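You operate a simulated robot arm through the tools that you are given. There is no shell and no other tool. Be economical: measure what you need, move in short steps, check, and stop when the job is done.

The job below is to be done with a simulated robot arm. You get a single attempt, and the scene is never put back.

Task
Put things in order on the top of the baking table. At the end: the clear paprika jar stands where the tonic bottle stood; the white stopper is on the teal coaster; the tall pink glass stands where the clear paprika jar stood; the tonic bottle is on the pink coaster; the blue baking mould stands where the tall pink glass stood; whatever was shut is shut again. Leave all else as you found it, and nothing knocked over.

It is judged by the outcome, as a careful person would: the job done as asked, and still so three seconds after it is handed in. It fails if anything else is knocked over, pushed out of place, dropped, spilled or broken. Lids that push on must go on centred and level and be pressed home; caps that screw on are set level and turned clockwise until they are tight.

Robot
A 7-joint arm with a two-finger parallel gripper, fixed in place. Base frame: the origin is at the foot of the arm, x ahead of it, y to its left, z up; the work surface is at about z = 0.88. Lengths are in m, angles in rad, forces in N, time in s.
With the tool pointing down near the work surface it reaches from about 0.3 to 0.7 m from the base axis. Its first joint turns from -1.152 to 1.152 rad. Payload 1.57 kg.
Tool frame: the origin (TCP) lies between the finger pads and is the grasp point; the fingertips stand 0.03 m ahead of it; z points along the fingers, y is the line along which they close. The gripper opens to 0.11 m. The fingers are 0.024 m wide and 0.012 m thick; the gripper's body (0.048 by 0.112 m) begins 0.078 m behind the TCP.
Orientation is that of the tool frame in the base frame, as a unit quaternion [w, x, y, z]. With the fingers straight down and closing along the base's y, the tool's x points along the base's -x, its y along +y and its z along -z.

Tools
- The arm moves only by the tool move_arm. Its arguments are lists of equal length, an entry for each row: "turn": the turn, a rotation vector about the tool's x, y, z in rad, a list of three; "delta_pos": the shift along the tool's x, y, z in m, a list of three; "gripper": the gripper command, from -1 (fully open) to 1 (shut), values between in proportion. In form: {"turn": [[wx, wy, wz], ...], "delta_pos": [[dx, dy, dz], ...], "gripper": [gripper, ...]}. A call has 1 to 10 rows; each row shifts and turns the commanded pose from where the row before left it, along the tool's axes as they then stand. Rows are played at 5 a second. More than 0.05 m and 0.15 rad between two rows, or a gripper value outside its range, and nothing of the call is played. A pose out of reach is approached as far as the arm can. The call stops where the force on the tool passes 40 N (or 10 N more than at its start, if that is more) or the arm is blocked; 0.2 s more then pass. Each finger travels about 0.108 m/s and halts on what it meets, pressing with about 43 N; the grip force reading is that of the motor and also rises with nothing between the fingers. The clock runs only during rows and for 0.2 s after the last one: add rows that do not move to give the fingers time. It gives the time, the measured TCP pose, the force on the tool (base axes), the opening and the grip force at its end, in the units of the frame above (readings bear some noise), and new pictures: "pictures" is both (left out), scene, wrist or none.
- Cameras (640 x 400 px; columns grow to the right, rows downward): "scene" is fixed at [0.1713, -0.3922, 1.4091]; the picture's right is [0.75, -0.66, 0.00], its down [-0.35, -0.39, -0.85] and it looks along [0.56, 0.64, -0.53] (base axes); focal length 242 px, centre (320, 200). "wrist" rides on the gripper at [0.07, 0.016, -0.141] in the tool frame; the picture's right is [-0.23, 0.97, 0.00], its down [-0.86, -0.20, -0.48] and it looks along [-0.47, -0.11, 0.88] (tool axes); focal length 222 px, centre (320, 200). There is no depth. A picture from a camera that has moved, and an enlarged one, comes with that camera's place and axes in the base frame and with its lens.
- inspect(camera, box): a new picture of the part [left, top, right, bottom] of that camera's present view, enlarged. It takes no simulated time.
- sign_off(): hands the job in; it is judged then, once.

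Work in short steps. Places have to be worked out from the pictures, the camera data and where the tool is seen: move nearer, look again, correct. Check each grasp and each placing, and mend what went wrong. You have 120 turns and 200 pictures in all, those below and enlarged ones among them. Open the gripper and draw the arm clear of the work before you hand the job in, unless the task says otherwise; then end with one line.

The tools are called after "Request:" by a JSON object that holds its "api" and its "payload". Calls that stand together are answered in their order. move_arm: Moves the arm, as the interface text tells. Its arguments: {"type":"object","properties":{"turn":{"type":"array","items":{"type":"array","items":{"type":"number"}}},"delta_pos":{"type":"array","items":{"type":"array","items":{"type":"number"}}},"gripper":{"type":"array","items":{"type":"number"}},"pictures":{"type":"string","enum":["both","scene","wrist","none"]}},"required":["turn","delta_pos","gripper"]} The other tools are called the same way: inspect (camera, box) takes an enlarged picture of a part of a camera's view; sign_off () hands the job in.

At the start:

```text
time: 0.0
position: [0.3772, -0.0712, 1.208]
tool_rot: [0.0, 0.0, 1.0, 0.0]
contact_force: [0.4, 0.5, -0.1]
finger_gap: 0.1103
gripper_force: 0.1
```

scene: 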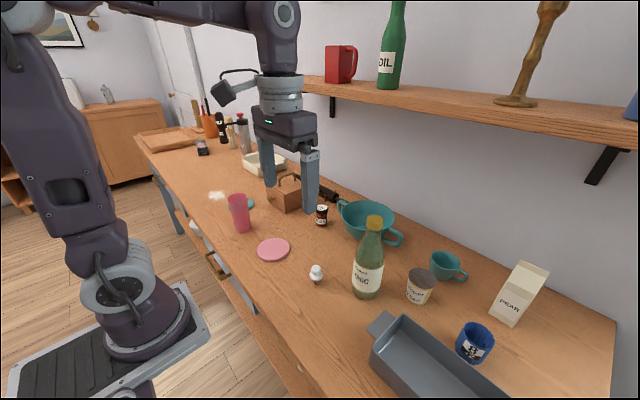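
wrist: 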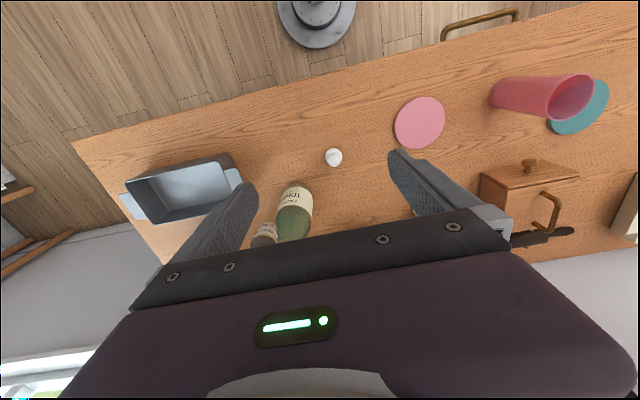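

I'll take enlarged looks at the scene to identify the items.

Request:
{"api": "inspect", "payload": {"camera": "scene", "box": [340, 200, 560, 380]}}

Request:
{"api": "inspect", "payload": {"camera": "scene", "box": [180, 120, 400, 300]}}

Request:
{"api": "inspect", "payload": {"camera": "wrist", "box": [60, 60, 640, 280]}}

```text
2.22 times, centred on (450, 290) of scene
camera zoom: at [0.1713, -0.3922, 1.4091], right [0.75, -0.66, 0.0], down [-0.35, -0.39, -0.85], along [0.56, 0.64, -0.53], focal length 539 px, centre (31, 0)
```

zoom: 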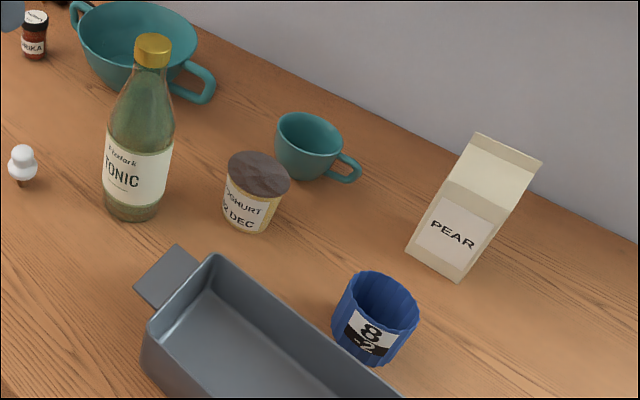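

```text
2.22 times, centred on (290, 210) of scene
camera zoom: at [0.1713, -0.3922, 1.4091], right [0.75, -0.66, 0.0], down [-0.35, -0.39, -0.85], along [0.56, 0.64, -0.53], focal length 539 px, centre (387, 178)
```

zoom: 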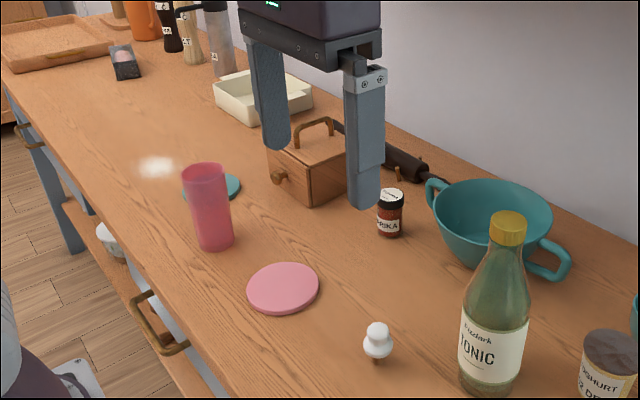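

```text
1.10 times, centred on (350, 170) of wrist
camera zoom: at [0.3078, -0.0553, 1.3496], right [0.23, 0.97, 0.0], down [0.86, -0.2, 0.48], along [0.47, -0.11, -0.88], focal length 245 px, centre (287, 233)
```

zoom: 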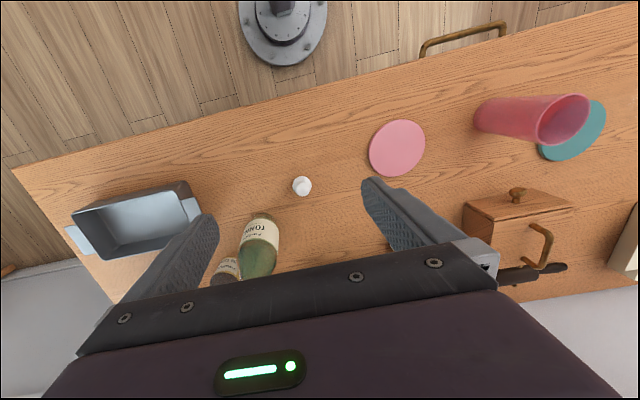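

I judge (base frame): tonic (0.523,-0.163), paprika jar (0.626,0.121), pink glass (0.405,0.28), pink coaster (0.43,0.124), mould (0.56,-0.405), stopper (0.446,-0.06), teal coaster (0.47,0.43). The bottle is too tall for a straight-down body grip, so I'll tilt the tool to grip its body from the side: first turn in place, up high.

Request:
{"api": "move_arm", "payload": {"turn": [[0, 0, 0.15], [0, 0, 0.15], [0, -0.137, 0], [0, -0.137, 0], [0, -0.137, 0], [0, -0.137, 0], [0, -0.137, 0], [0, -0.137, 0], [0, -0.137, 0], [0, 0, 0]], "delta_pos": [[0, 0, 0], [0, 0, 0], [0, 0, 0], [0, 0, 0], [0, 0, 0], [0, 0, 0], [0, 0, 0], [0, 0, 0], [0, 0, 0], [0, 0, 0]], "gripper": [-1, -1, -1, -1, -1, -1, -1, -1, -1, -1]}}

```text
time: 2.2
position: [0.3778, -0.071, 1.2074]
tool_rot: [0.457, 0.132, 0.877, -0.07]
contact_force: [0.5, 0.6, 0.3]
finger_gap: 0.1102
gripper_force: 0.1
camera wrist: at [0.2337, -0.0094, 1.2318], right [0.41, 0.89, 0.19], down [0.04, -0.22, 0.98], along [0.91, -0.4, -0.12], focal length 222 px, centre (320, 200)
```

scene: 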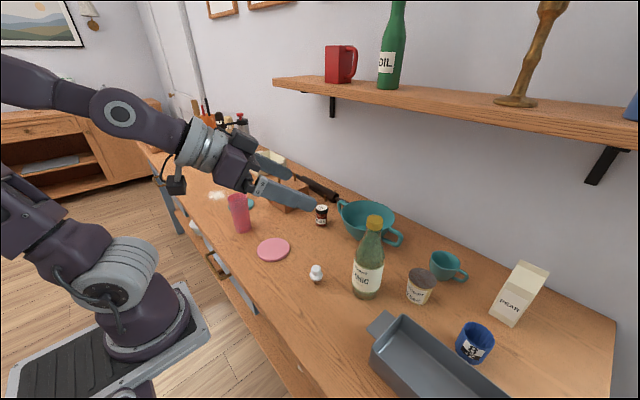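
wrist: 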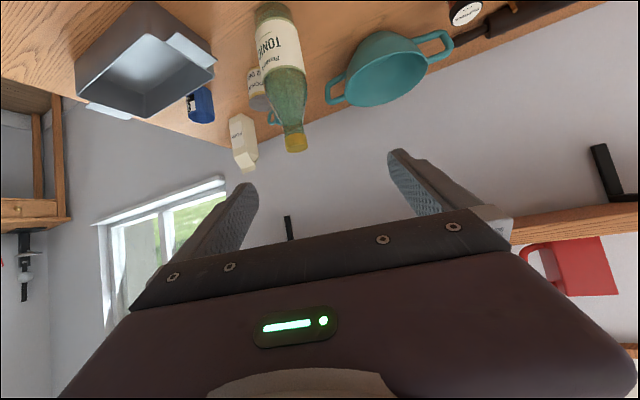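

The tilted pose is reachable. Going to the pre-grasp point, 0.15 m short of the bottle along the fingers.

Request:
{"api": "move_arm", "payload": {"turn": [[0, 0, 0], [0, 0, 0], [0, 0, 0], [0, 0, 0], [0, 0, 0]], "delta_pos": [[0.0281, -0.0105, 0.0325], [0.0281, -0.0105, 0.0325], [0.0281, -0.0105, 0.0325], [0.0281, -0.0105, 0.0325], [0, 0, 0]], "gripper": [-1, -1, -1, -1, -1]}}

```text
time: 3.4
position: [0.3845, -0.0883, 1.1557]
tool_rot: [0.456, 0.133, 0.877, -0.07]
contact_force: [-0.4, 0.0, 0.0]
finger_gap: 0.1099
gripper_force: 0.0
out of reach, approached as far as the arm can: row 2, 3, 4
camera wrist: at [0.2413, -0.027, 1.1803], right [0.41, 0.89, 0.19], down [0.04, -0.22, 0.97], along [0.91, -0.4, -0.12], focal length 222 px, centre (320, 200)
```

scene: 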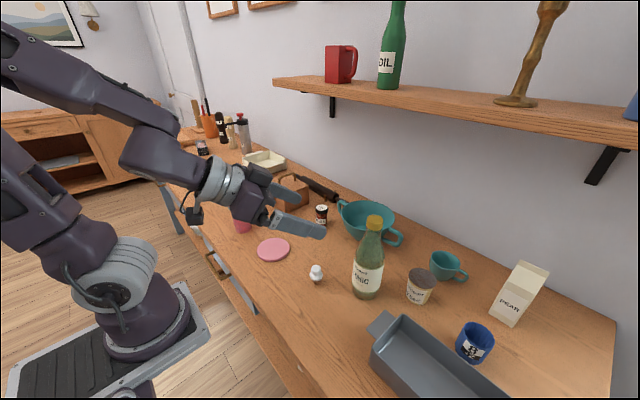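
wrist: 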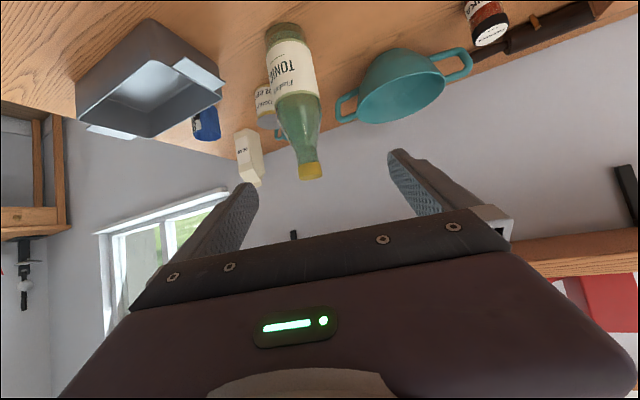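

That corner is out of reach at this tilt, so I ease the tilt back to about 0.75 rad and check where the arm sits.

Request:
{"api": "move_arm", "payload": {"turn": [[0, 0.1, 0], [0, 0.1, 0], [0, 0, 0]], "delta_pos": [[0, 0, 0], [0, 0, 0], [0, 0, 0]], "gripper": [-1, -1, -1], "pictures": "none"}}

```text
time: 4.2
position: [0.3874, -0.088, 1.1576]
tool_rot: [0.365, 0.139, 0.919, -0.056]
contact_force: [-0.6, -0.5, -0.9]
finger_gap: 0.11
gripper_force: 0.1
```

Request:
{"api": "move_arm", "payload": {"turn": [[0, 0, 0], [0, 0, 0], [0, 0, 0], [0, 0, 0], [0, 0, 0]], "delta_pos": [[0.0076, -0.0071, 0.0342], [0.0076, -0.0071, 0.0342], [0.0076, -0.0071, 0.0342], [0.0076, -0.0071, 0.0342], [0, 0, 0]], "gripper": [-1, -1, -1, -1, -1]}}

```text
time: 5.4
position: [0.4462, -0.1367, 1.0369]
tool_rot: [0.367, 0.139, 0.918, -0.056]
contact_force: [1.0, -0.1, -0.3]
finger_gap: 0.1098
gripper_force: 0.1
camera wrist: at [0.3104, -0.0774, 1.0915], right [0.44, 0.88, 0.16], down [0.22, -0.28, 0.94], along [0.87, -0.38, -0.32], focal length 222 px, centre (320, 200)
```

scene: 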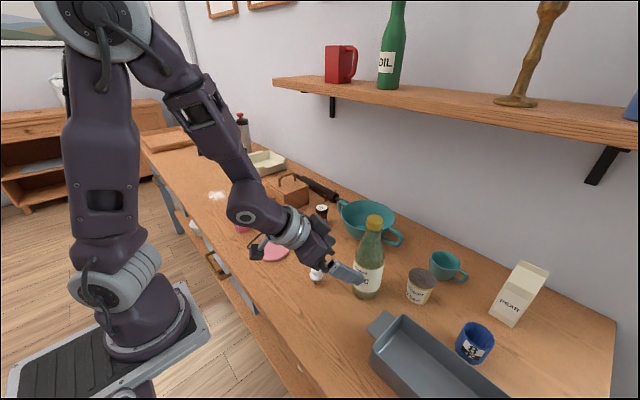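
wrist: 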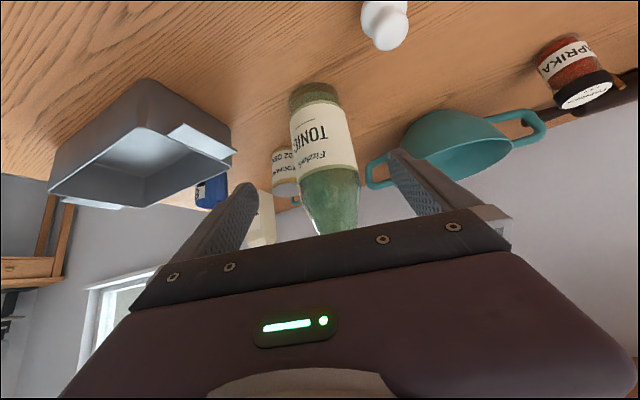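

Reached, and the bottle is centred between the fingers. Advancing 0.10 m along the fingers to straddle the body.

Request:
{"api": "move_arm", "payload": {"turn": [[0, 0, 0], [0, 0, 0], [0, 0, 0], [0, 0, 0]], "delta_pos": [[0, 0, 0.034], [0, 0, 0.034], [0, 0, 0.032], [0, 0, 0]], "gripper": [-1, -1, -1, -1]}}

```text
time: 6.4
position: [0.5153, -0.1574, 0.9663]
tool_rot: [0.367, 0.139, 0.918, -0.056]
contact_force: [0.3, 0.3, 0.0]
finger_gap: 0.11
gripper_force: 0.0
camera wrist: at [0.3786, -0.0978, 1.0206], right [0.45, 0.88, 0.16], down [0.22, -0.28, 0.94], along [0.87, -0.38, -0.32], focal length 222 px, centre (320, 200)
```

scene: 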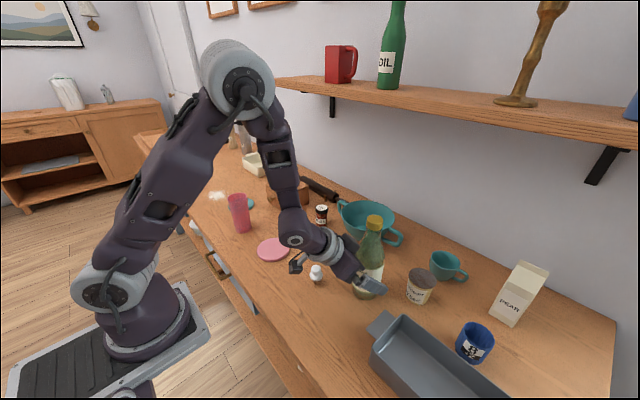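
wrist: 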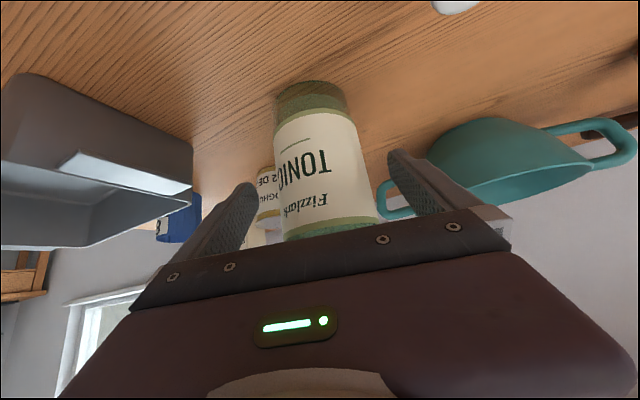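

Bottle is between the fingers and centred; closing.

Request:
{"api": "move_arm", "payload": {"turn": [[0, 0, 0], [0, 0, 0], [0, 0, 0], [0, 0, 0], [0, 0, 0]], "delta_pos": [[0, 0, 0], [0, 0, 0], [0, 0, 0], [0, 0, 0], [0, 0, 0]], "gripper": [-0.2, 0.2, 0.4, 0.4, 0.4]}}

```text
time: 7.6
position: [0.5144, -0.1572, 0.9656]
tool_rot: [0.366, 0.138, 0.919, -0.055]
contact_force: [0.7, 2.3, 0.6]
finger_gap: 0.069
gripper_force: 43.4
camera wrist: at [0.3783, -0.0976, 1.0208], right [0.45, 0.88, 0.16], down [0.22, -0.28, 0.94], along [0.87, -0.38, -0.32], focal length 222 px, centre (320, 200)
```

scene: 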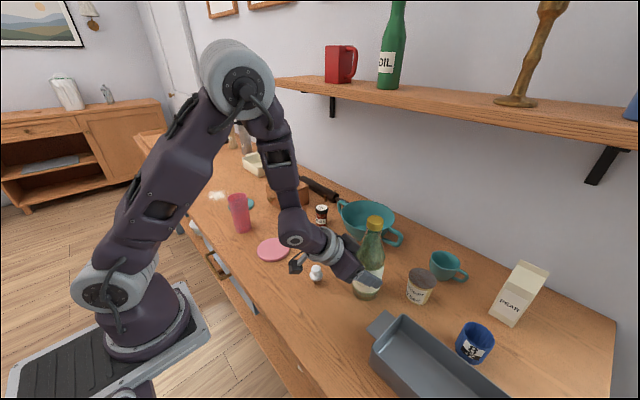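
wrist: 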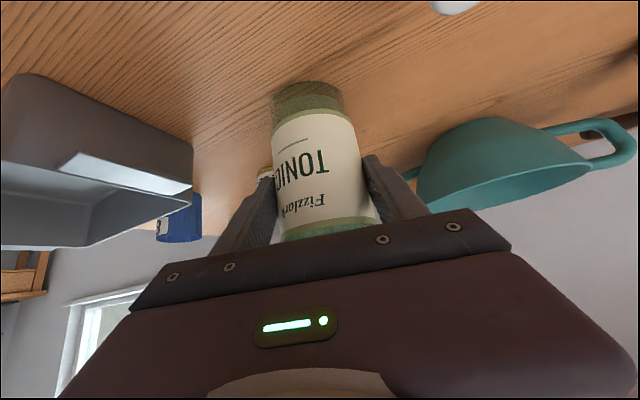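

Firm grip at 0.069 m. Lifting 0.07 m straight up.

Request:
{"api": "move_arm", "payload": {"turn": [[0, 0, 0], [0, 0, 0], [0, 0, 0], [0, 0, 0]], "delta_pos": [[-0.0162, 0, -0.017], [-0.0162, 0, -0.017], [-0.0162, 0, -0.017], [0, 0, 0]], "gripper": [0.4, 0.4, 0.4, 0.4]}}

```text
time: 8.6
position: [0.5162, -0.1565, 1.0358]
tool_rot: [0.366, 0.139, 0.919, -0.055]
contact_force: [1.6, -0.9, -9.7]
finger_gap: 0.0688
gripper_force: 42.7
camera wrist: at [0.3796, -0.0971, 1.0904], right [0.45, 0.88, 0.16], down [0.22, -0.28, 0.94], along [0.87, -0.38, -0.32], focal length 222 px, centre (320, 200)
```

scene: 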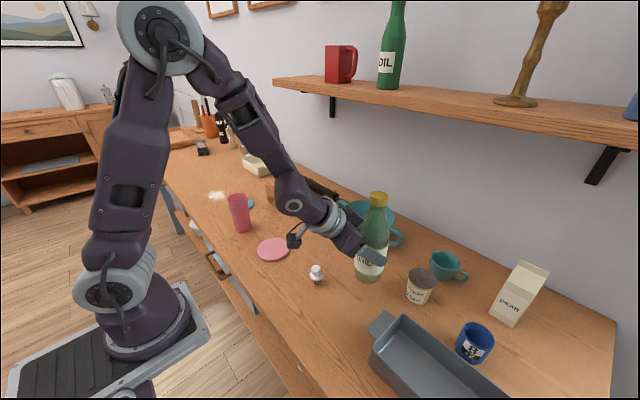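
wrist: 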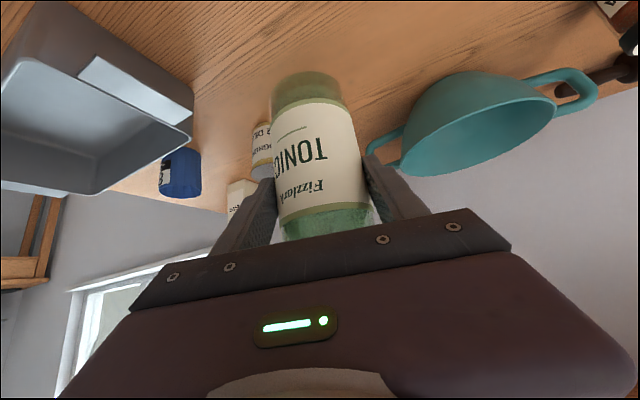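

Lifted cleanly (about 1 kg). Carrying it level over to above the pink coaster.

Request:
{"api": "move_arm", "payload": {"turn": [[0, 0, 0], [0, 0, 0], [0, 0, 0], [0, 0, 0], [0, 0, 0], [0, 0, 0], [0, 0, 0], [0, 0, 0], [0, 0, 0]], "delta_pos": [[0.0158, 0.0305, -0.0149], [0.0158, 0.0305, -0.0149], [0.0158, 0.0305, -0.0149], [0.0158, 0.0305, -0.0149], [0.0158, 0.0305, -0.0149], [0.0158, 0.0305, -0.0149], [0.0158, 0.0305, -0.0149], [0.0158, 0.0305, -0.0149], [0, 0, 0]], "gripper": [0.4, 0.4, 0.4, 0.4, 0.4, 0.4, 0.4, 0.4, 0.4]}}

```text
time: 10.6
position: [0.4201, 0.1299, 1.0342]
tool_rot: [0.367, 0.139, 0.918, -0.055]
contact_force: [0.0, -1.1, -7.2]
finger_gap: 0.0693
gripper_force: 43.5
camera wrist: at [0.284, 0.1883, 1.0896], right [0.45, 0.88, 0.16], down [0.22, -0.28, 0.94], along [0.87, -0.38, -0.32], focal length 222 px, centre (320, 200)
```

scene: 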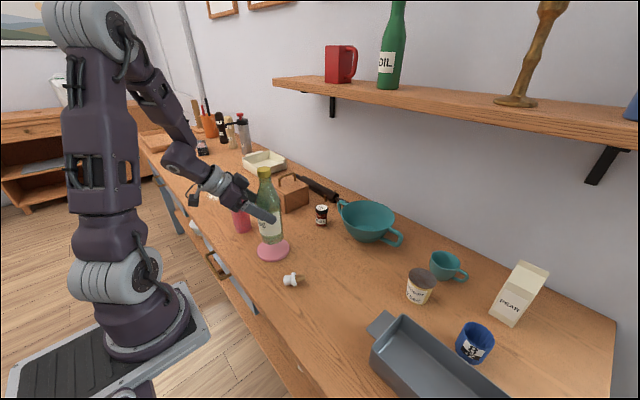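
wrist: 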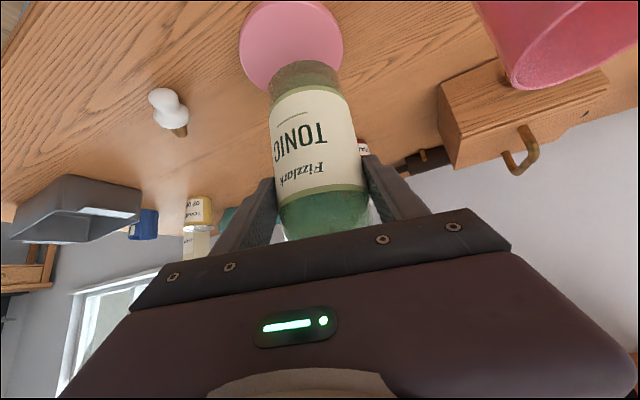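

The stopper got brushed over on the way (it goes to the teal coaster anyway; I'll stand it up there). Checking the bottle's alignment over the coaster.

Request:
{"api": "inspect", "payload": {"camera": "scene", "box": [210, 150, 340, 300]}}

Request:
{"api": "inspect", "payload": {"camera": "wrist", "box": [120, 0, 440, 200]}}

```text
2.67 times, centred on (275, 225) of scene
camera zoom: at [0.1714, -0.3921, 1.4091], right [0.75, -0.66, 0.0], down [-0.35, -0.39, -0.85], along [0.56, 0.64, -0.53], focal length 647 px, centre (440, 133)
```

zoom: 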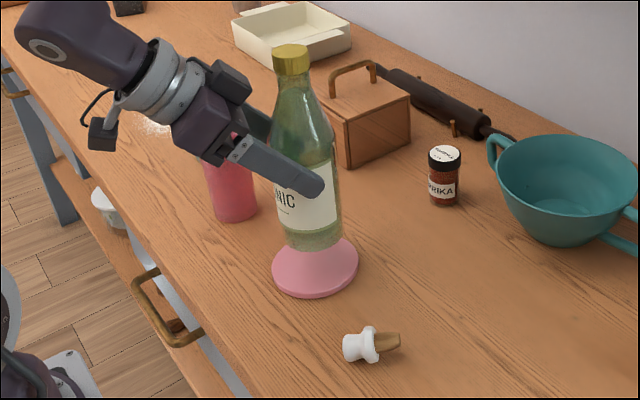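

```text
2.00 times, centred on (280, 100) of wrist
camera zoom: at [0.284, 0.1883, 1.0896], right [0.45, 0.88, 0.16], down [0.22, -0.28, 0.94], along [0.87, -0.38, -0.32], focal length 444 px, centre (400, 400)
```

zoom: 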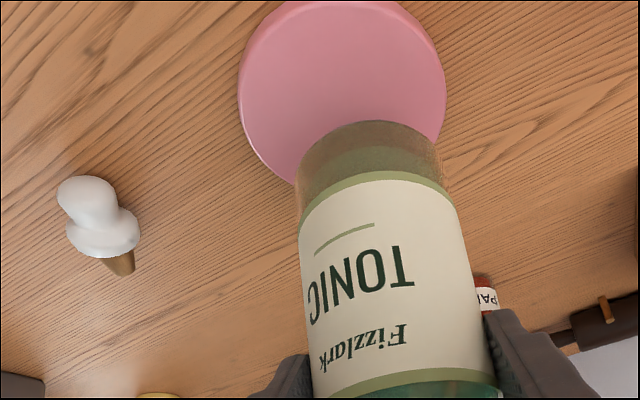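

Comparing pictures, the bottle has slid about 2 cm down in the grip, so its base is now near z≈0.927; horizontally it's about 7 mm off. Correcting and lowering 0.028 m, then looking.

Request:
{"api": "move_arm", "payload": {"turn": [[0, 0, 0], [0, 0, 0], [0, 0, 0], [0, 0, 0], [0, 0, 0]], "delta_pos": [[0.0008, -0.0066, -0.0007], [0.0064, 0, 0.0068], [0.0064, 0, 0.0068], [0.0064, 0, 0.0068], [0, 0, 0]], "gripper": [0.4, 0.4, 0.4, 0.4, 0.4]}}

Request:
{"api": "inspect", "payload": {"camera": "scene", "box": [210, 150, 340, 300]}}

```text
time: 11.8
position: [0.4182, 0.1213, 1.0055]
tool_rot: [0.367, 0.138, 0.918, -0.055]
contact_force: [0.3, -0.3, -8.4]
finger_gap: 0.0692
gripper_force: 42.9
camera wrist: at [0.282, 0.1815, 1.0607], right [0.44, 0.88, 0.16], down [0.22, -0.28, 0.94], along [0.87, -0.38, -0.32], focal length 222 px, centre (320, 200)
```

scene: 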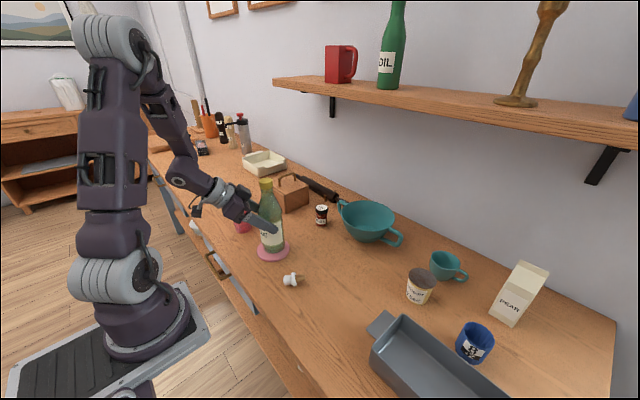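
wrist: 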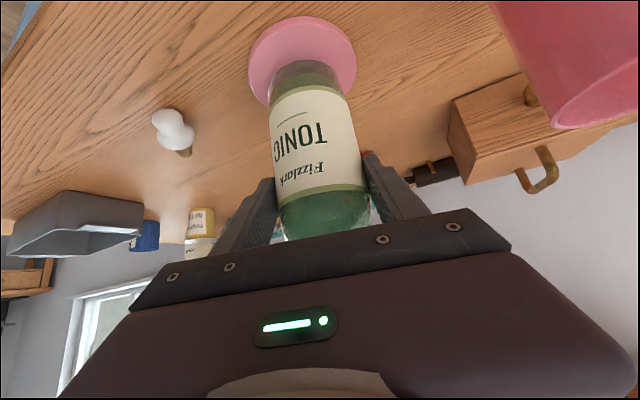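

```text
2.67 times, centred on (275, 225) of scene
camera zoom: at [0.1714, -0.3921, 1.4091], right [0.75, -0.66, 0.0], down [-0.35, -0.39, -0.85], along [0.56, 0.64, -0.53], focal length 647 px, centre (440, 133)
```

zoom: 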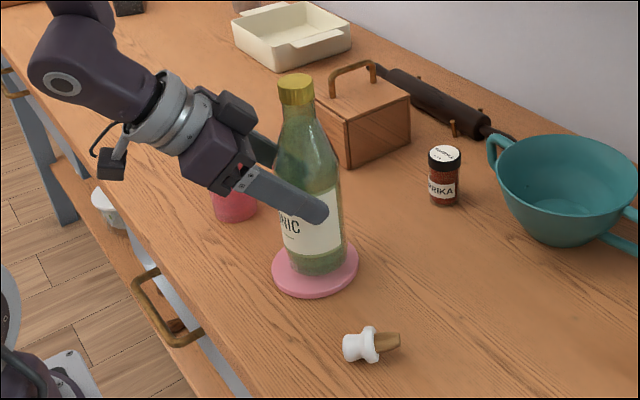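

Well centred; about 1 cm left. Lowering in small steps until contact.

Request:
{"api": "move_arm", "payload": {"turn": [[0, 0, 0], [0, 0, 0], [0, 0, 0], [0, 0, 0], [0, 0, 0]], "delta_pos": [[0.0017, 0, 0.0018], [0.0017, 0, 0.0018], [0.0017, 0, 0.0018], [0.0017, 0, 0.0018], [0, 0, 0]], "gripper": [0.4, 0.4, 0.4, 0.4, 0.4], "pictures": "none"}}

Request:
{"api": "inspect", "payload": {"camera": "scene", "box": [210, 150, 340, 300]}}

```text
time: 13.0
position: [0.4182, 0.1215, 0.9977]
tool_rot: [0.368, 0.139, 0.918, -0.056]
contact_force: [-4.9, 0.0, 11.4]
finger_gap: 0.0692
gripper_force: 42.9
```

```text
2.67 times, centred on (275, 225) of scene
camera zoom: at [0.171, -0.3922, 1.4091], right [0.75, -0.66, 0.0], down [-0.35, -0.39, -0.85], along [0.56, 0.64, -0.53], focal length 647 px, centre (440, 133)
```

zoom: 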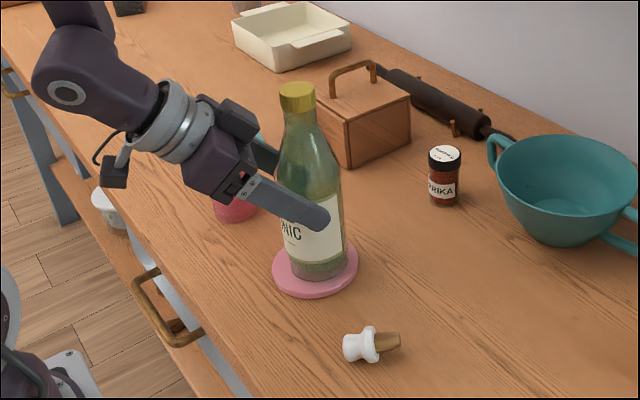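

Contact felt (force reversed), bottle sits upright. Releasing gently, and looking.

Request:
{"api": "move_arm", "payload": {"turn": [[0, 0, 0], [0, 0, 0], [0, 0, 0], [0, 0, 0]], "delta_pos": [[0, 0, 0], [0, 0, 0], [0, 0, 0], [0, 0, 0]], "gripper": [-0.3, -0.45, -0.7, -0.9], "pictures": "wrist"}}

Request:
{"api": "inspect", "payload": {"camera": "scene", "box": [210, 150, 340, 300]}}

```text
time: 14.0
position: [0.4178, 0.1218, 0.9972]
tool_rot: [0.366, 0.138, 0.919, -0.055]
contact_force: [-0.9, -1.0, 0.8]
finger_gap: 0.1047
gripper_force: 0.0
camera wrist: at [0.2816, 0.1803, 1.0522], right [0.45, 0.88, 0.16], down [0.22, -0.28, 0.94], along [0.87, -0.38, -0.32], focal length 222 px, centre (320, 200)
```

wrist: 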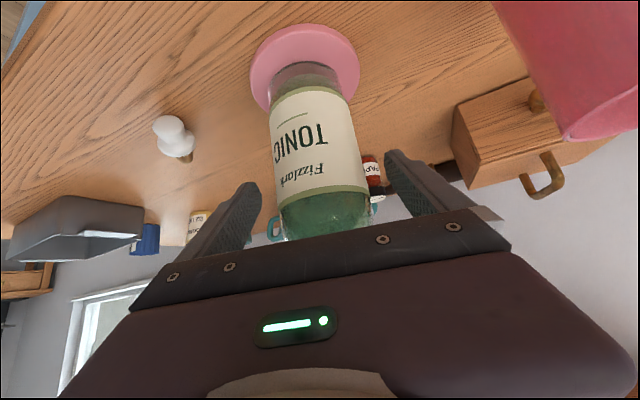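

```text
2.67 times, centred on (275, 225) of scene
camera zoom: at [0.1713, -0.3922, 1.4091], right [0.75, -0.66, 0.0], down [-0.35, -0.39, -0.85], along [0.56, 0.64, -0.53], focal length 647 px, centre (440, 133)
```

zoom: 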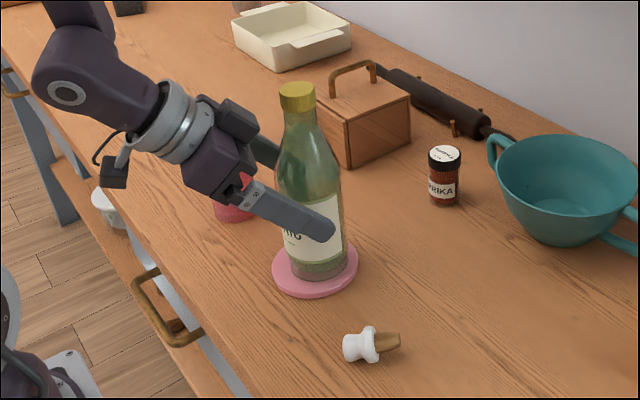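

Bottle stands freely on the coaster. Backing off slightly, then straight up (fingers straddle the neck).

Request:
{"api": "move_arm", "payload": {"turn": [[0, 0, 0], [0, 0, 0], [0, 0, 0], [0, 0, 0], [0, 0, 0], [0, 0, 0]], "delta_pos": [[0, 0, -0.025], [-0.029, 0, -0.0305], [-0.029, 0, -0.0305], [-0.029, 0, -0.0305], [-0.029, 0, -0.0305], [0, 0, 0]], "gripper": [-1, -1, -1, -1, -1, -1]}}

```text
time: 15.4
position: [0.4024, 0.1243, 1.1863]
tool_rot: [0.367, 0.138, 0.918, -0.055]
contact_force: [0.6, 0.2, 0.3]
finger_gap: 0.11
gripper_force: 0.1
camera wrist: at [0.2662, 0.1841, 1.24], right [0.45, 0.88, 0.16], down [0.22, -0.28, 0.94], along [0.87, -0.38, -0.32], focal length 222 px, centre (320, 200)
```

scene: 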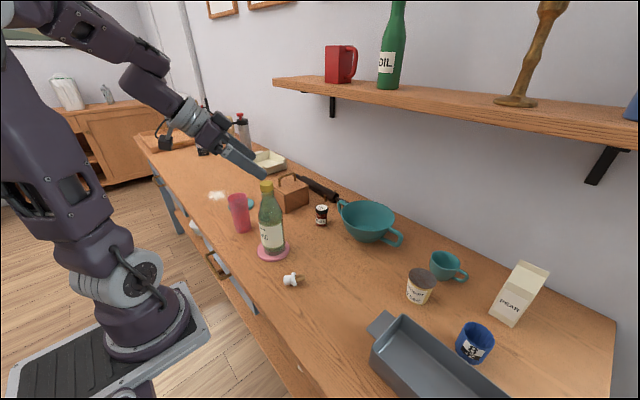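
wrist: 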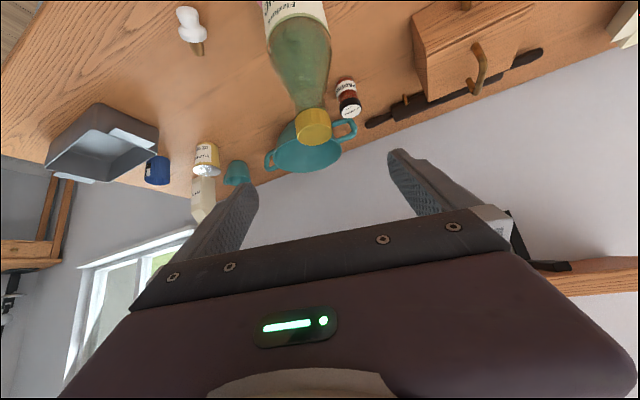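

Now turning the tool back to vertical, zero yaw, high above the bottle.

Request:
{"api": "move_arm", "payload": {"turn": [[0, 0.127, 0], [0, 0.127, 0], [0, 0.127, 0], [0, 0.127, 0], [0, 0.127, 0], [0, 0.127, 0], [0, 0, -0.15], [0, 0, -0.15], [0, 0, 0]], "delta_pos": [[0, 0, 0], [0, 0, 0], [0, 0, 0], [0, 0, 0], [0, 0, 0], [0, 0, 0], [0, 0, -0.02], [0, 0, -0.02], [0, 0, 0]], "gripper": [-1, -1, -1, -1, -1, -1, -1, -1, -1], "pictures": "none"}}

```text
time: 17.4
position: [0.399, 0.134, 1.2107]
tool_rot: [0.026, -0.004, 0.999, -0.033]
contact_force: [0.1, 0.4, -0.9]
finger_gap: 0.1099
gripper_force: 0.0
out of reach, approached as far as the arm can: row 4, 5, 6
```

Small residual tilt; correcting it and moving ahead toward the paprika jar for a look.

Request:
{"api": "move_arm", "payload": {"turn": [[-0.066, 0.052, 0], [0, 0, 0], [0, 0, 0], [0, 0, 0], [0, 0, 0]], "delta_pos": [[0, 0, 0], [-0.045, 0, 0], [-0.045, 0, 0], [-0.045, 0, 0], [0, 0, 0]], "gripper": [-1, -1, -1, -1, -1]}}

```text
time: 18.6
position: [0.5343, 0.1367, 1.2145]
tool_rot: [0.0, -0.004, 1.0, -0.003]
contact_force: [0.4, 0.2, 0.1]
finger_gap: 0.1099
gripper_force: 0.1
camera wrist: at [0.464, 0.1526, 1.3567], right [0.22, 0.98, 0.0], down [0.86, -0.19, 0.48], along [0.47, -0.11, -0.88], focal length 222 px, centre (320, 200)
```

scene: 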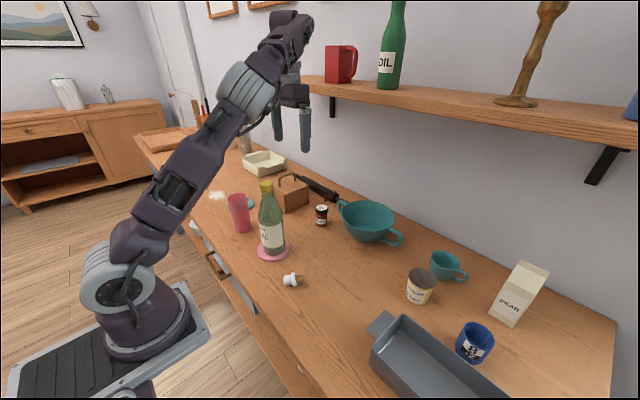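
wrist: 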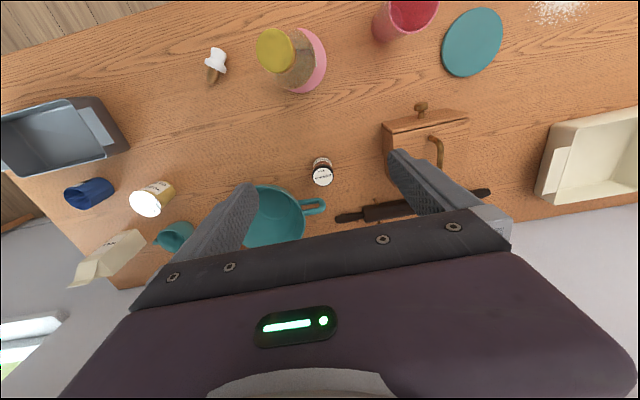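

Jar at about (0.627, 0.117). Moving above it and partly down, gripper opened 0.08.

Request:
{"api": "move_arm", "payload": {"turn": [[0, 0, 0], [0, 0, 0], [0, 0, 0], [0, 0, 0], [0, 0, 0], [0, 0, 0], [0, 0, 0], [0, 0, 0]], "delta_pos": [[-0.0464, -0.0098, 0], [-0.0464, -0.0098, 0], [0, 0, 0.043], [0, 0, 0.043], [0, 0, 0.043], [0, 0, 0.043], [0, 0, 0.043], [0, 0, 0]], "gripper": [-0.4, -0.4, -0.4, -0.4, -0.4, -0.4, -0.4, -0.4]}}

```text
time: 20.4
position: [0.5758, 0.1117, 0.9798]
tool_rot: [0.0, -0.005, 1.0, -0.001]
contact_force: [-0.2, 0.6, 0.0]
finger_gap: 0.0768
gripper_force: 0.1
out of reach, approached as far as the arm can: row 1, 2
camera wrist: at [0.5045, 0.1273, 1.1214], right [0.22, 0.98, 0.0], down [0.86, -0.19, 0.48], along [0.47, -0.11, -0.88], focal length 222 px, centre (320, 200)
```

scene: 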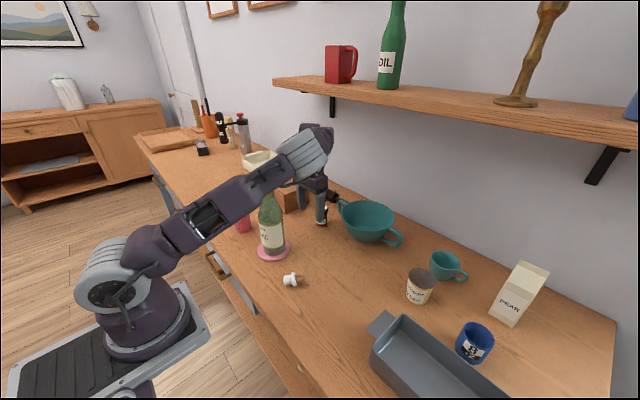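
wrist: 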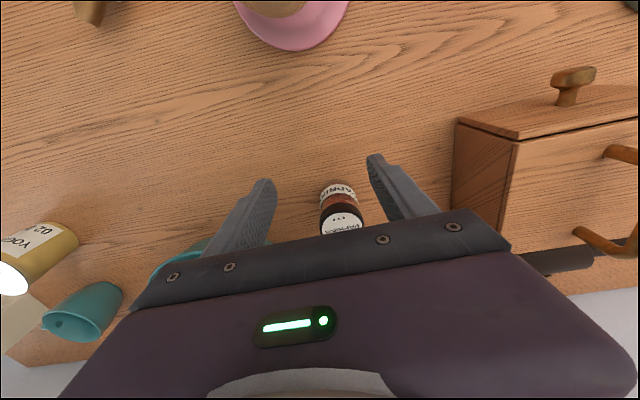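

Reach was short at height; now at (0.576, 0.112). Jar reads (0.626, 0.121). Checking forearm clearance to the bottle.

Request:
{"api": "inspect", "payload": {"camera": "scene", "box": [200, 120, 360, 270]}}

```text
2.67 times, centred on (280, 195) of scene
camera zoom: at [0.1713, -0.3922, 1.4091], right [0.75, -0.66, 0.0], down [-0.35, -0.39, -0.85], along [0.56, 0.64, -0.53], focal length 647 px, centre (427, 213)
```

zoom: 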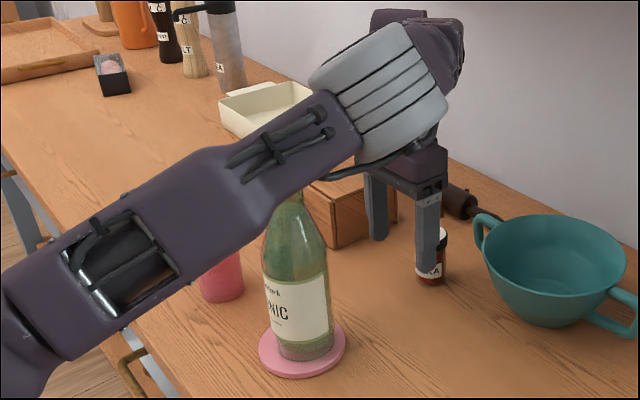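

The forearm passes only millimetres from the bottle's cap here, so reaching the jar with the bottle on the coaster is unsafe. I'll back out upward, deal with the stopper first, then park the bottle aside while I swap jar and glass.

Request:
{"api": "move_arm", "payload": {"turn": [[0, 0, 0], [0, 0, 0], [0, 0, 0], [0, 0, 0], [0, 0, 0], [0, 0, 0], [0, 0, 0], [0, 0, 0], [0, 0, 0]], "delta_pos": [[0, 0, -0.045], [0.005, 0, -0.045], [0.01, 0, -0.045], [0.012, 0, -0.045], [0.012, 0, -0.04], [0.04, -0.025, 0], [0.04, -0.025, 0], [0.02, -0.045, 0], [0, -0.04, 0]], "gripper": [-0.4, -0.4, -0.4, -0.4, -0.4, -0.4, -0.4, -0.4, -0.4]}}

```text
time: 22.4
position: [0.437, -0.0249, 1.2007]
tool_rot: [0.0, -0.004, 1.0, -0.001]
contact_force: [0.3, -0.9, -0.5]
finger_gap: 0.0768
gripper_force: 0.2
camera wrist: at [0.3666, -0.0091, 1.3418], right [0.22, 0.98, 0.0], down [0.86, -0.19, 0.48], along [0.47, -0.11, -0.88], focal length 222 px, centre (320, 200)
```

scene: 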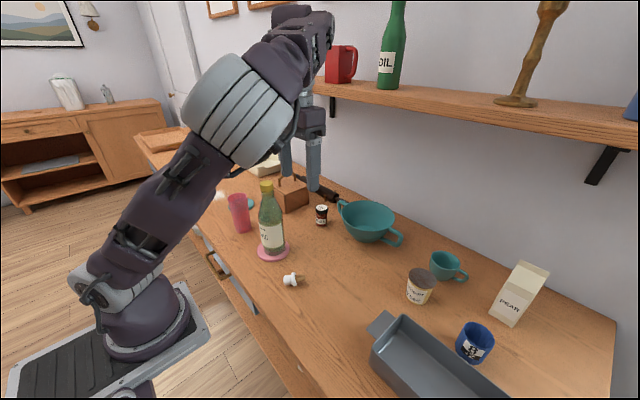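
wrist: 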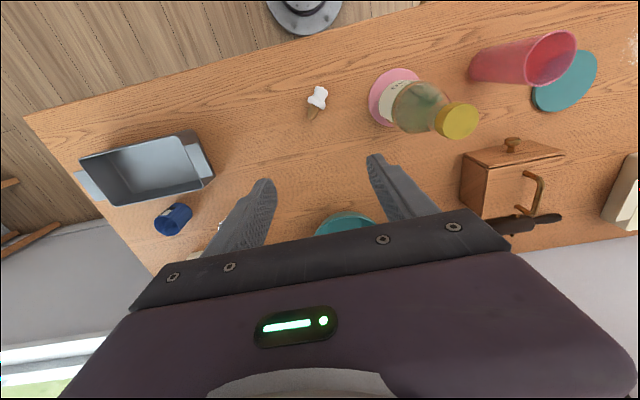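

Stopper lies with head at ≈(0.394,-0.021), cork tip ≈(0.426,-0.043). Yawing to close across it and descending to z≈1.03 for a closer look.

Request:
{"api": "move_arm", "payload": {"turn": [[0, 0, 0], [0, 0, 0.128], [0, 0, 0.128], [0, 0, 0.128], [0, 0, 0.128], [0, 0, 0.128], [0, 0, 0]], "delta_pos": [[0.034, -0.003, 0], [0, 0, 0.034], [0, 0, 0.034], [0, 0, 0.034], [0, 0, 0.034], [0, 0, 0.034], [0, 0, 0]], "gripper": [-0.4, -0.4, -0.4, -0.4, -0.4, -0.4, -0.4], "pictures": "wrist"}}

```text
time: 24.0
position: [0.4017, -0.0273, 1.0324]
tool_rot: [0.0, 0.311, 0.95, 0.0]
contact_force: [-0.4, 0.2, 0.3]
finger_gap: 0.0771
gripper_force: 0.0
camera wrist: at [0.3554, 0.0281, 1.1737], right [0.76, 0.65, 0.0], down [0.57, -0.67, 0.48], along [0.31, -0.36, -0.88], focal length 222 px, centre (320, 200)
```

wrist: 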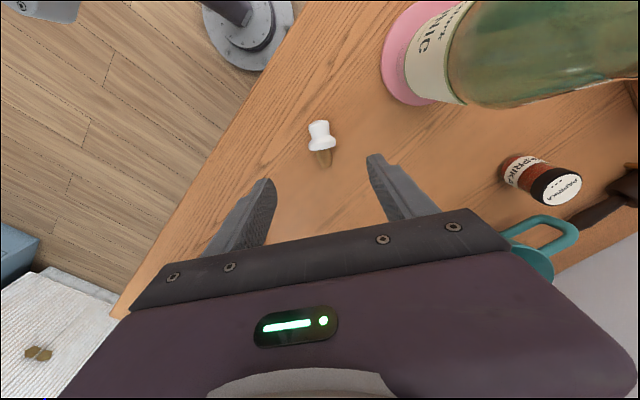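

Stopper axis azimuth ≈ -0.67, well aligned. Centering on its head and descending to z≈0.914.

Request:
{"api": "move_arm", "payload": {"turn": [[0, 0, 0], [0, 0, 0], [0, 0, 0], [0, 0, 0], [0, 0, 0]], "delta_pos": [[0.0087, 0.0039, 0.03], [0, 0, 0.035], [0, 0, 0.035], [0, 0, 0.018], [0, 0, 0]], "gripper": [-0.4, -0.4, -0.4, -0.4, -0.4]}}

```text
time: 25.2
position: [0.3976, -0.0191, 0.9118]
tool_rot: [0.001, 0.31, 0.951, -0.001]
contact_force: [-0.5, 0.0, 0.2]
finger_gap: 0.0769
gripper_force: 0.0
camera wrist: at [0.3512, 0.0356, 1.0532], right [0.76, 0.65, 0.0], down [0.57, -0.67, 0.48], along [0.31, -0.36, -0.88], focal length 222 px, centre (320, 200)
```

scene: 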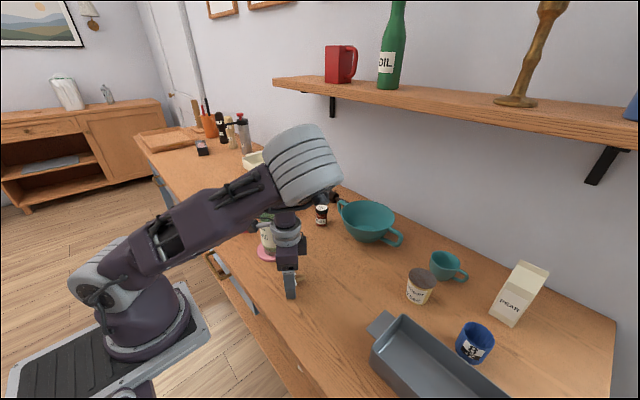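
wrist: 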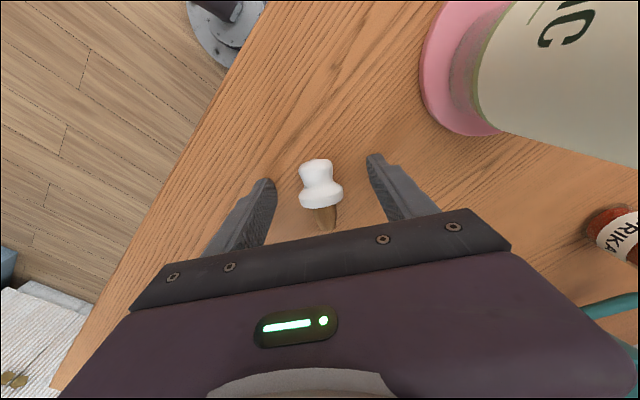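

The stopper's head is between the fingertips; closing.

Request:
{"api": "move_arm", "payload": {"turn": [[0, 0, 0], [0, 0, 0], [0, 0, 0], [0, 0, 0], [0, 0, 0]], "delta_pos": [[0, 0, 0], [0, 0, 0], [0, 0, 0], [0, 0, 0], [0, 0, 0]], "gripper": [0.1, 0.4, 0.7, 0.8, 0.8], "pictures": "wrist"}}

```text
time: 26.4
position: [0.3976, -0.0199, 0.9122]
tool_rot: [0.001, 0.311, 0.95, 0.001]
contact_force: [-0.1, 0.0, 0.6]
finger_gap: 0.0327
gripper_force: 40.6
camera wrist: at [0.3513, 0.0355, 1.0534], right [0.76, 0.65, 0.0], down [0.57, -0.67, 0.48], along [0.31, -0.36, -0.88], focal length 222 px, centre (320, 200)
```

wrist: 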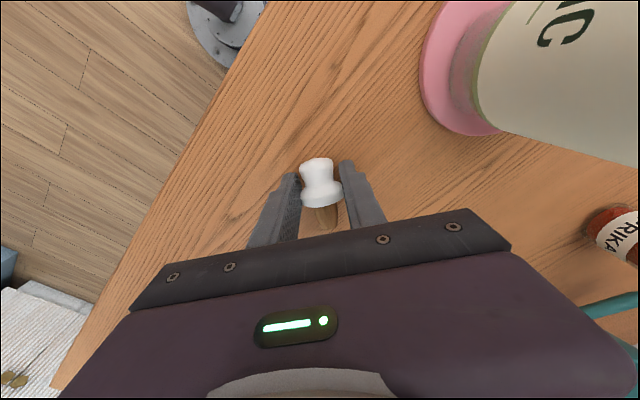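

Gripped (0.033 m flange). Lifting and carrying it to free space at ≈(0.55,-0.15), yawing, to set it lying there for a tilted regrasp.

Request:
{"api": "move_arm", "payload": {"turn": [[0, 0, 0], [0, 0, 0], [0, 0, 0], [0, 0, 0], [0, 0, 0], [0, 0, 0], [0, 0, 0.1425], [0, 0, 0.1425], [0, 0, 0.1425], [0, 0, 0.1425]], "delta_pos": [[0, 0, -0.05], [-0.04, -0.003, 0], [-0.04, -0.003, 0], [-0.04, -0.003, 0], [-0.04, -0.003, 0], [-0.04, -0.003, 0], [0, 0, 0], [0, 0, 0], [0, 0, 0], [0, 0, 0]], "gripper": [0.8, 0.8, 0.8, 0.8, 0.8, 0.8, 0.8, 0.8, 0.8, 0.8]}}

```text
time: 28.6
position: [0.5515, -0.1513, 0.9643]
tool_rot: [0.001, 0.566, 0.824, 0.0]
contact_force: [0.3, 0.2, 0.1]
finger_gap: 0.0115
gripper_force: 0.0
camera wrist: at [0.5409, -0.0793, 1.105], right [0.99, 0.14, 0.0], down [0.12, -0.87, 0.48], along [0.07, -0.47, -0.88], focal length 222 px, centre (320, 200)
```

scene: 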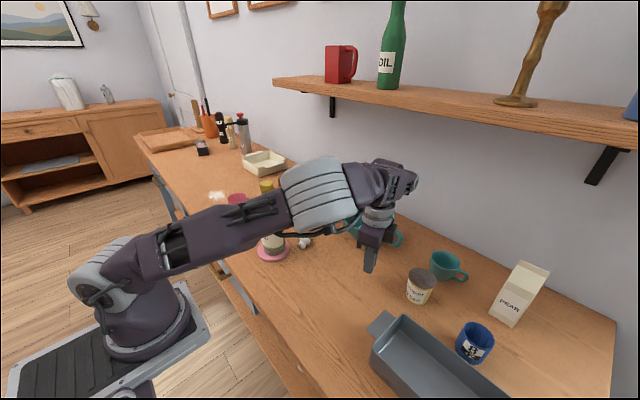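
wrist: 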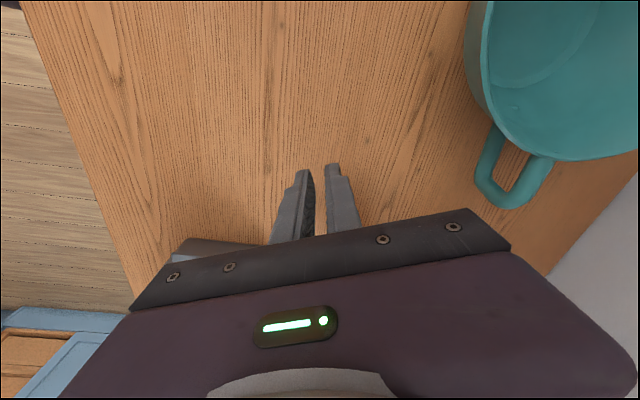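

The stopper slipped out of the grip (gap 0.0115). It seems to be near (304,242); inspecting.

Request:
{"api": "inspect", "payload": {"camera": "scene", "box": [240, 170, 400, 290]}}

```text
3.33 times, centred on (320, 230) of scene
camera zoom: at [0.1713, -0.3922, 1.4091], right [0.75, -0.66, 0.0], down [-0.35, -0.39, -0.85], along [0.56, 0.64, -0.53], focal length 808 px, centre (320, 100)
```

zoom: 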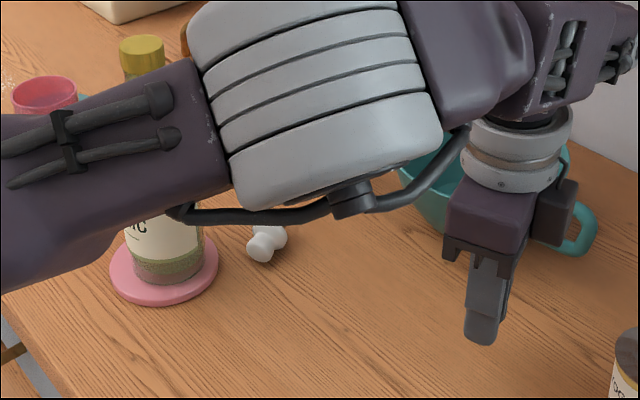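

It lies near (0.51, 0.08), at rest. I'd gripped it at the pad's edge; next time I centre on the flange. Rising and moving over to look.

Request:
{"api": "move_arm", "payload": {"turn": [[0, 0, 0], [0, 0, 0], [0, 0, 0], [0, 0, 0], [0, 0, 0], [0, 0, 0], [0, 0, 0], [0, 0, 0], [0, 0, 0]], "delta_pos": [[0, 0, -0.045], [0, 0, -0.045], [0, 0, -0.045], [0, 0, -0.045], [0.045, 0.004, 0], [0.045, 0.004, 0], [0.045, 0.004, 0], [0.045, 0.004, 0], [0, 0, 0]], "gripper": [0.2, -0.2, -0.2, -0.2, -0.2, -0.2, -0.2, -0.2, -0.2], "pictures": "wrist"}}

```text
time: 30.6
position: [0.5013, 0.0265, 1.1438]
tool_rot: [0.001, 0.566, 0.824, 0.0]
contact_force: [0.8, 0.7, 0.8]
finger_gap: 0.0659
gripper_force: 0.2
camera wrist: at [0.4912, 0.0976, 1.2848], right [0.99, 0.14, 0.0], down [0.12, -0.87, 0.48], along [0.07, -0.47, -0.88], focal length 222 px, centre (320, 200)
```

wrist: 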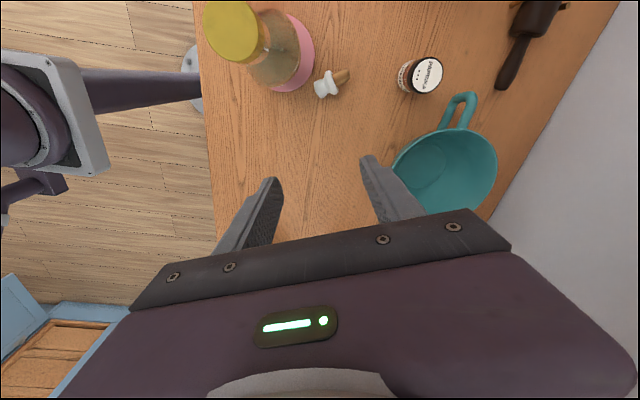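

Stopper flange now ≈(0.511,0.095), close beside the bottle: too tight to pick there. So I first park the bottle (needed anyway). Rising and turning back to yaw -0.3.

Request:
{"api": "move_arm", "payload": {"turn": [[0, 0, 0], [0, 0, 0], [0, 0, 0], [0, 0, 0], [0, 0, 0], [0, 0, -0.15], [0, 0, -0.15], [0, 0, -0.15], [0, 0, -0.15], [0, 0, -0.15]], "delta_pos": [[0, 0, -0.045], [0, 0, -0.02], [0.0183, -0.0287, 0], [0.0183, -0.0287, 0], [0.0183, -0.0287, 0], [0, 0, 0], [0, 0, 0], [0, 0, 0], [0, 0, 0], [0, 0, 0]], "gripper": [-1, -1, -1, -1, -1, -1, -1, -1, -1, -1], "pictures": "none"}}

Request:
{"api": "move_arm", "payload": {"turn": [[0, 0, -0.15], [0, -0.127, 0], [0, -0.127, 0], [0, -0.127, 0], [0, -0.127, 0], [0, -0.127, 0], [0, -0.127, 0], [0, 0, 0]], "delta_pos": [[0, 0, 0], [0, 0, 0], [0, 0, 0], [0, 0, 0], [0, 0, 0], [0, 0, 0], [0, 0, 0], [0, 0, 0]], "gripper": [-1, -1, -1, -1, -1, -1, -1, -1]}}

```text
time: 32.8
position: [0.4005, 0.0439, 1.2084]
tool_rot: [0.001, 0.223, 0.975, 0.0]
contact_force: [0.7, 0.5, 0.0]
finger_gap: 0.1101
gripper_force: 0.1
```

```text
time: 34.6
position: [0.3989, 0.0444, 1.2078]
tool_rot: [0.37, 0.139, 0.917, -0.056]
contact_force: [0.3, -0.6, -0.9]
finger_gap: 0.1097
gripper_force: 0.1
camera wrist: at [0.2638, 0.104, 1.2614], right [0.45, 0.88, 0.16], down [0.21, -0.27, 0.94], along [0.87, -0.38, -0.31], focal length 222 px, centre (320, 200)
```

scene: 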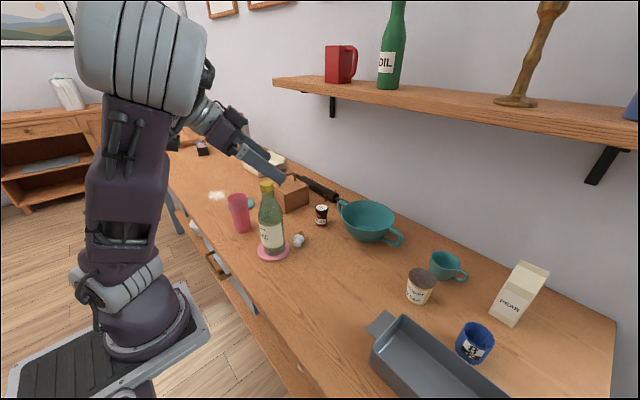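
wrist: 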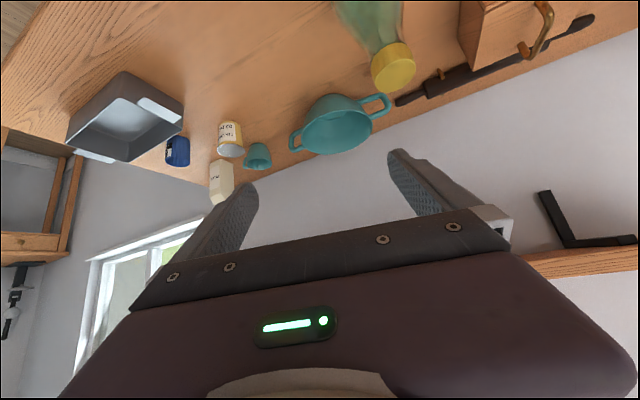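

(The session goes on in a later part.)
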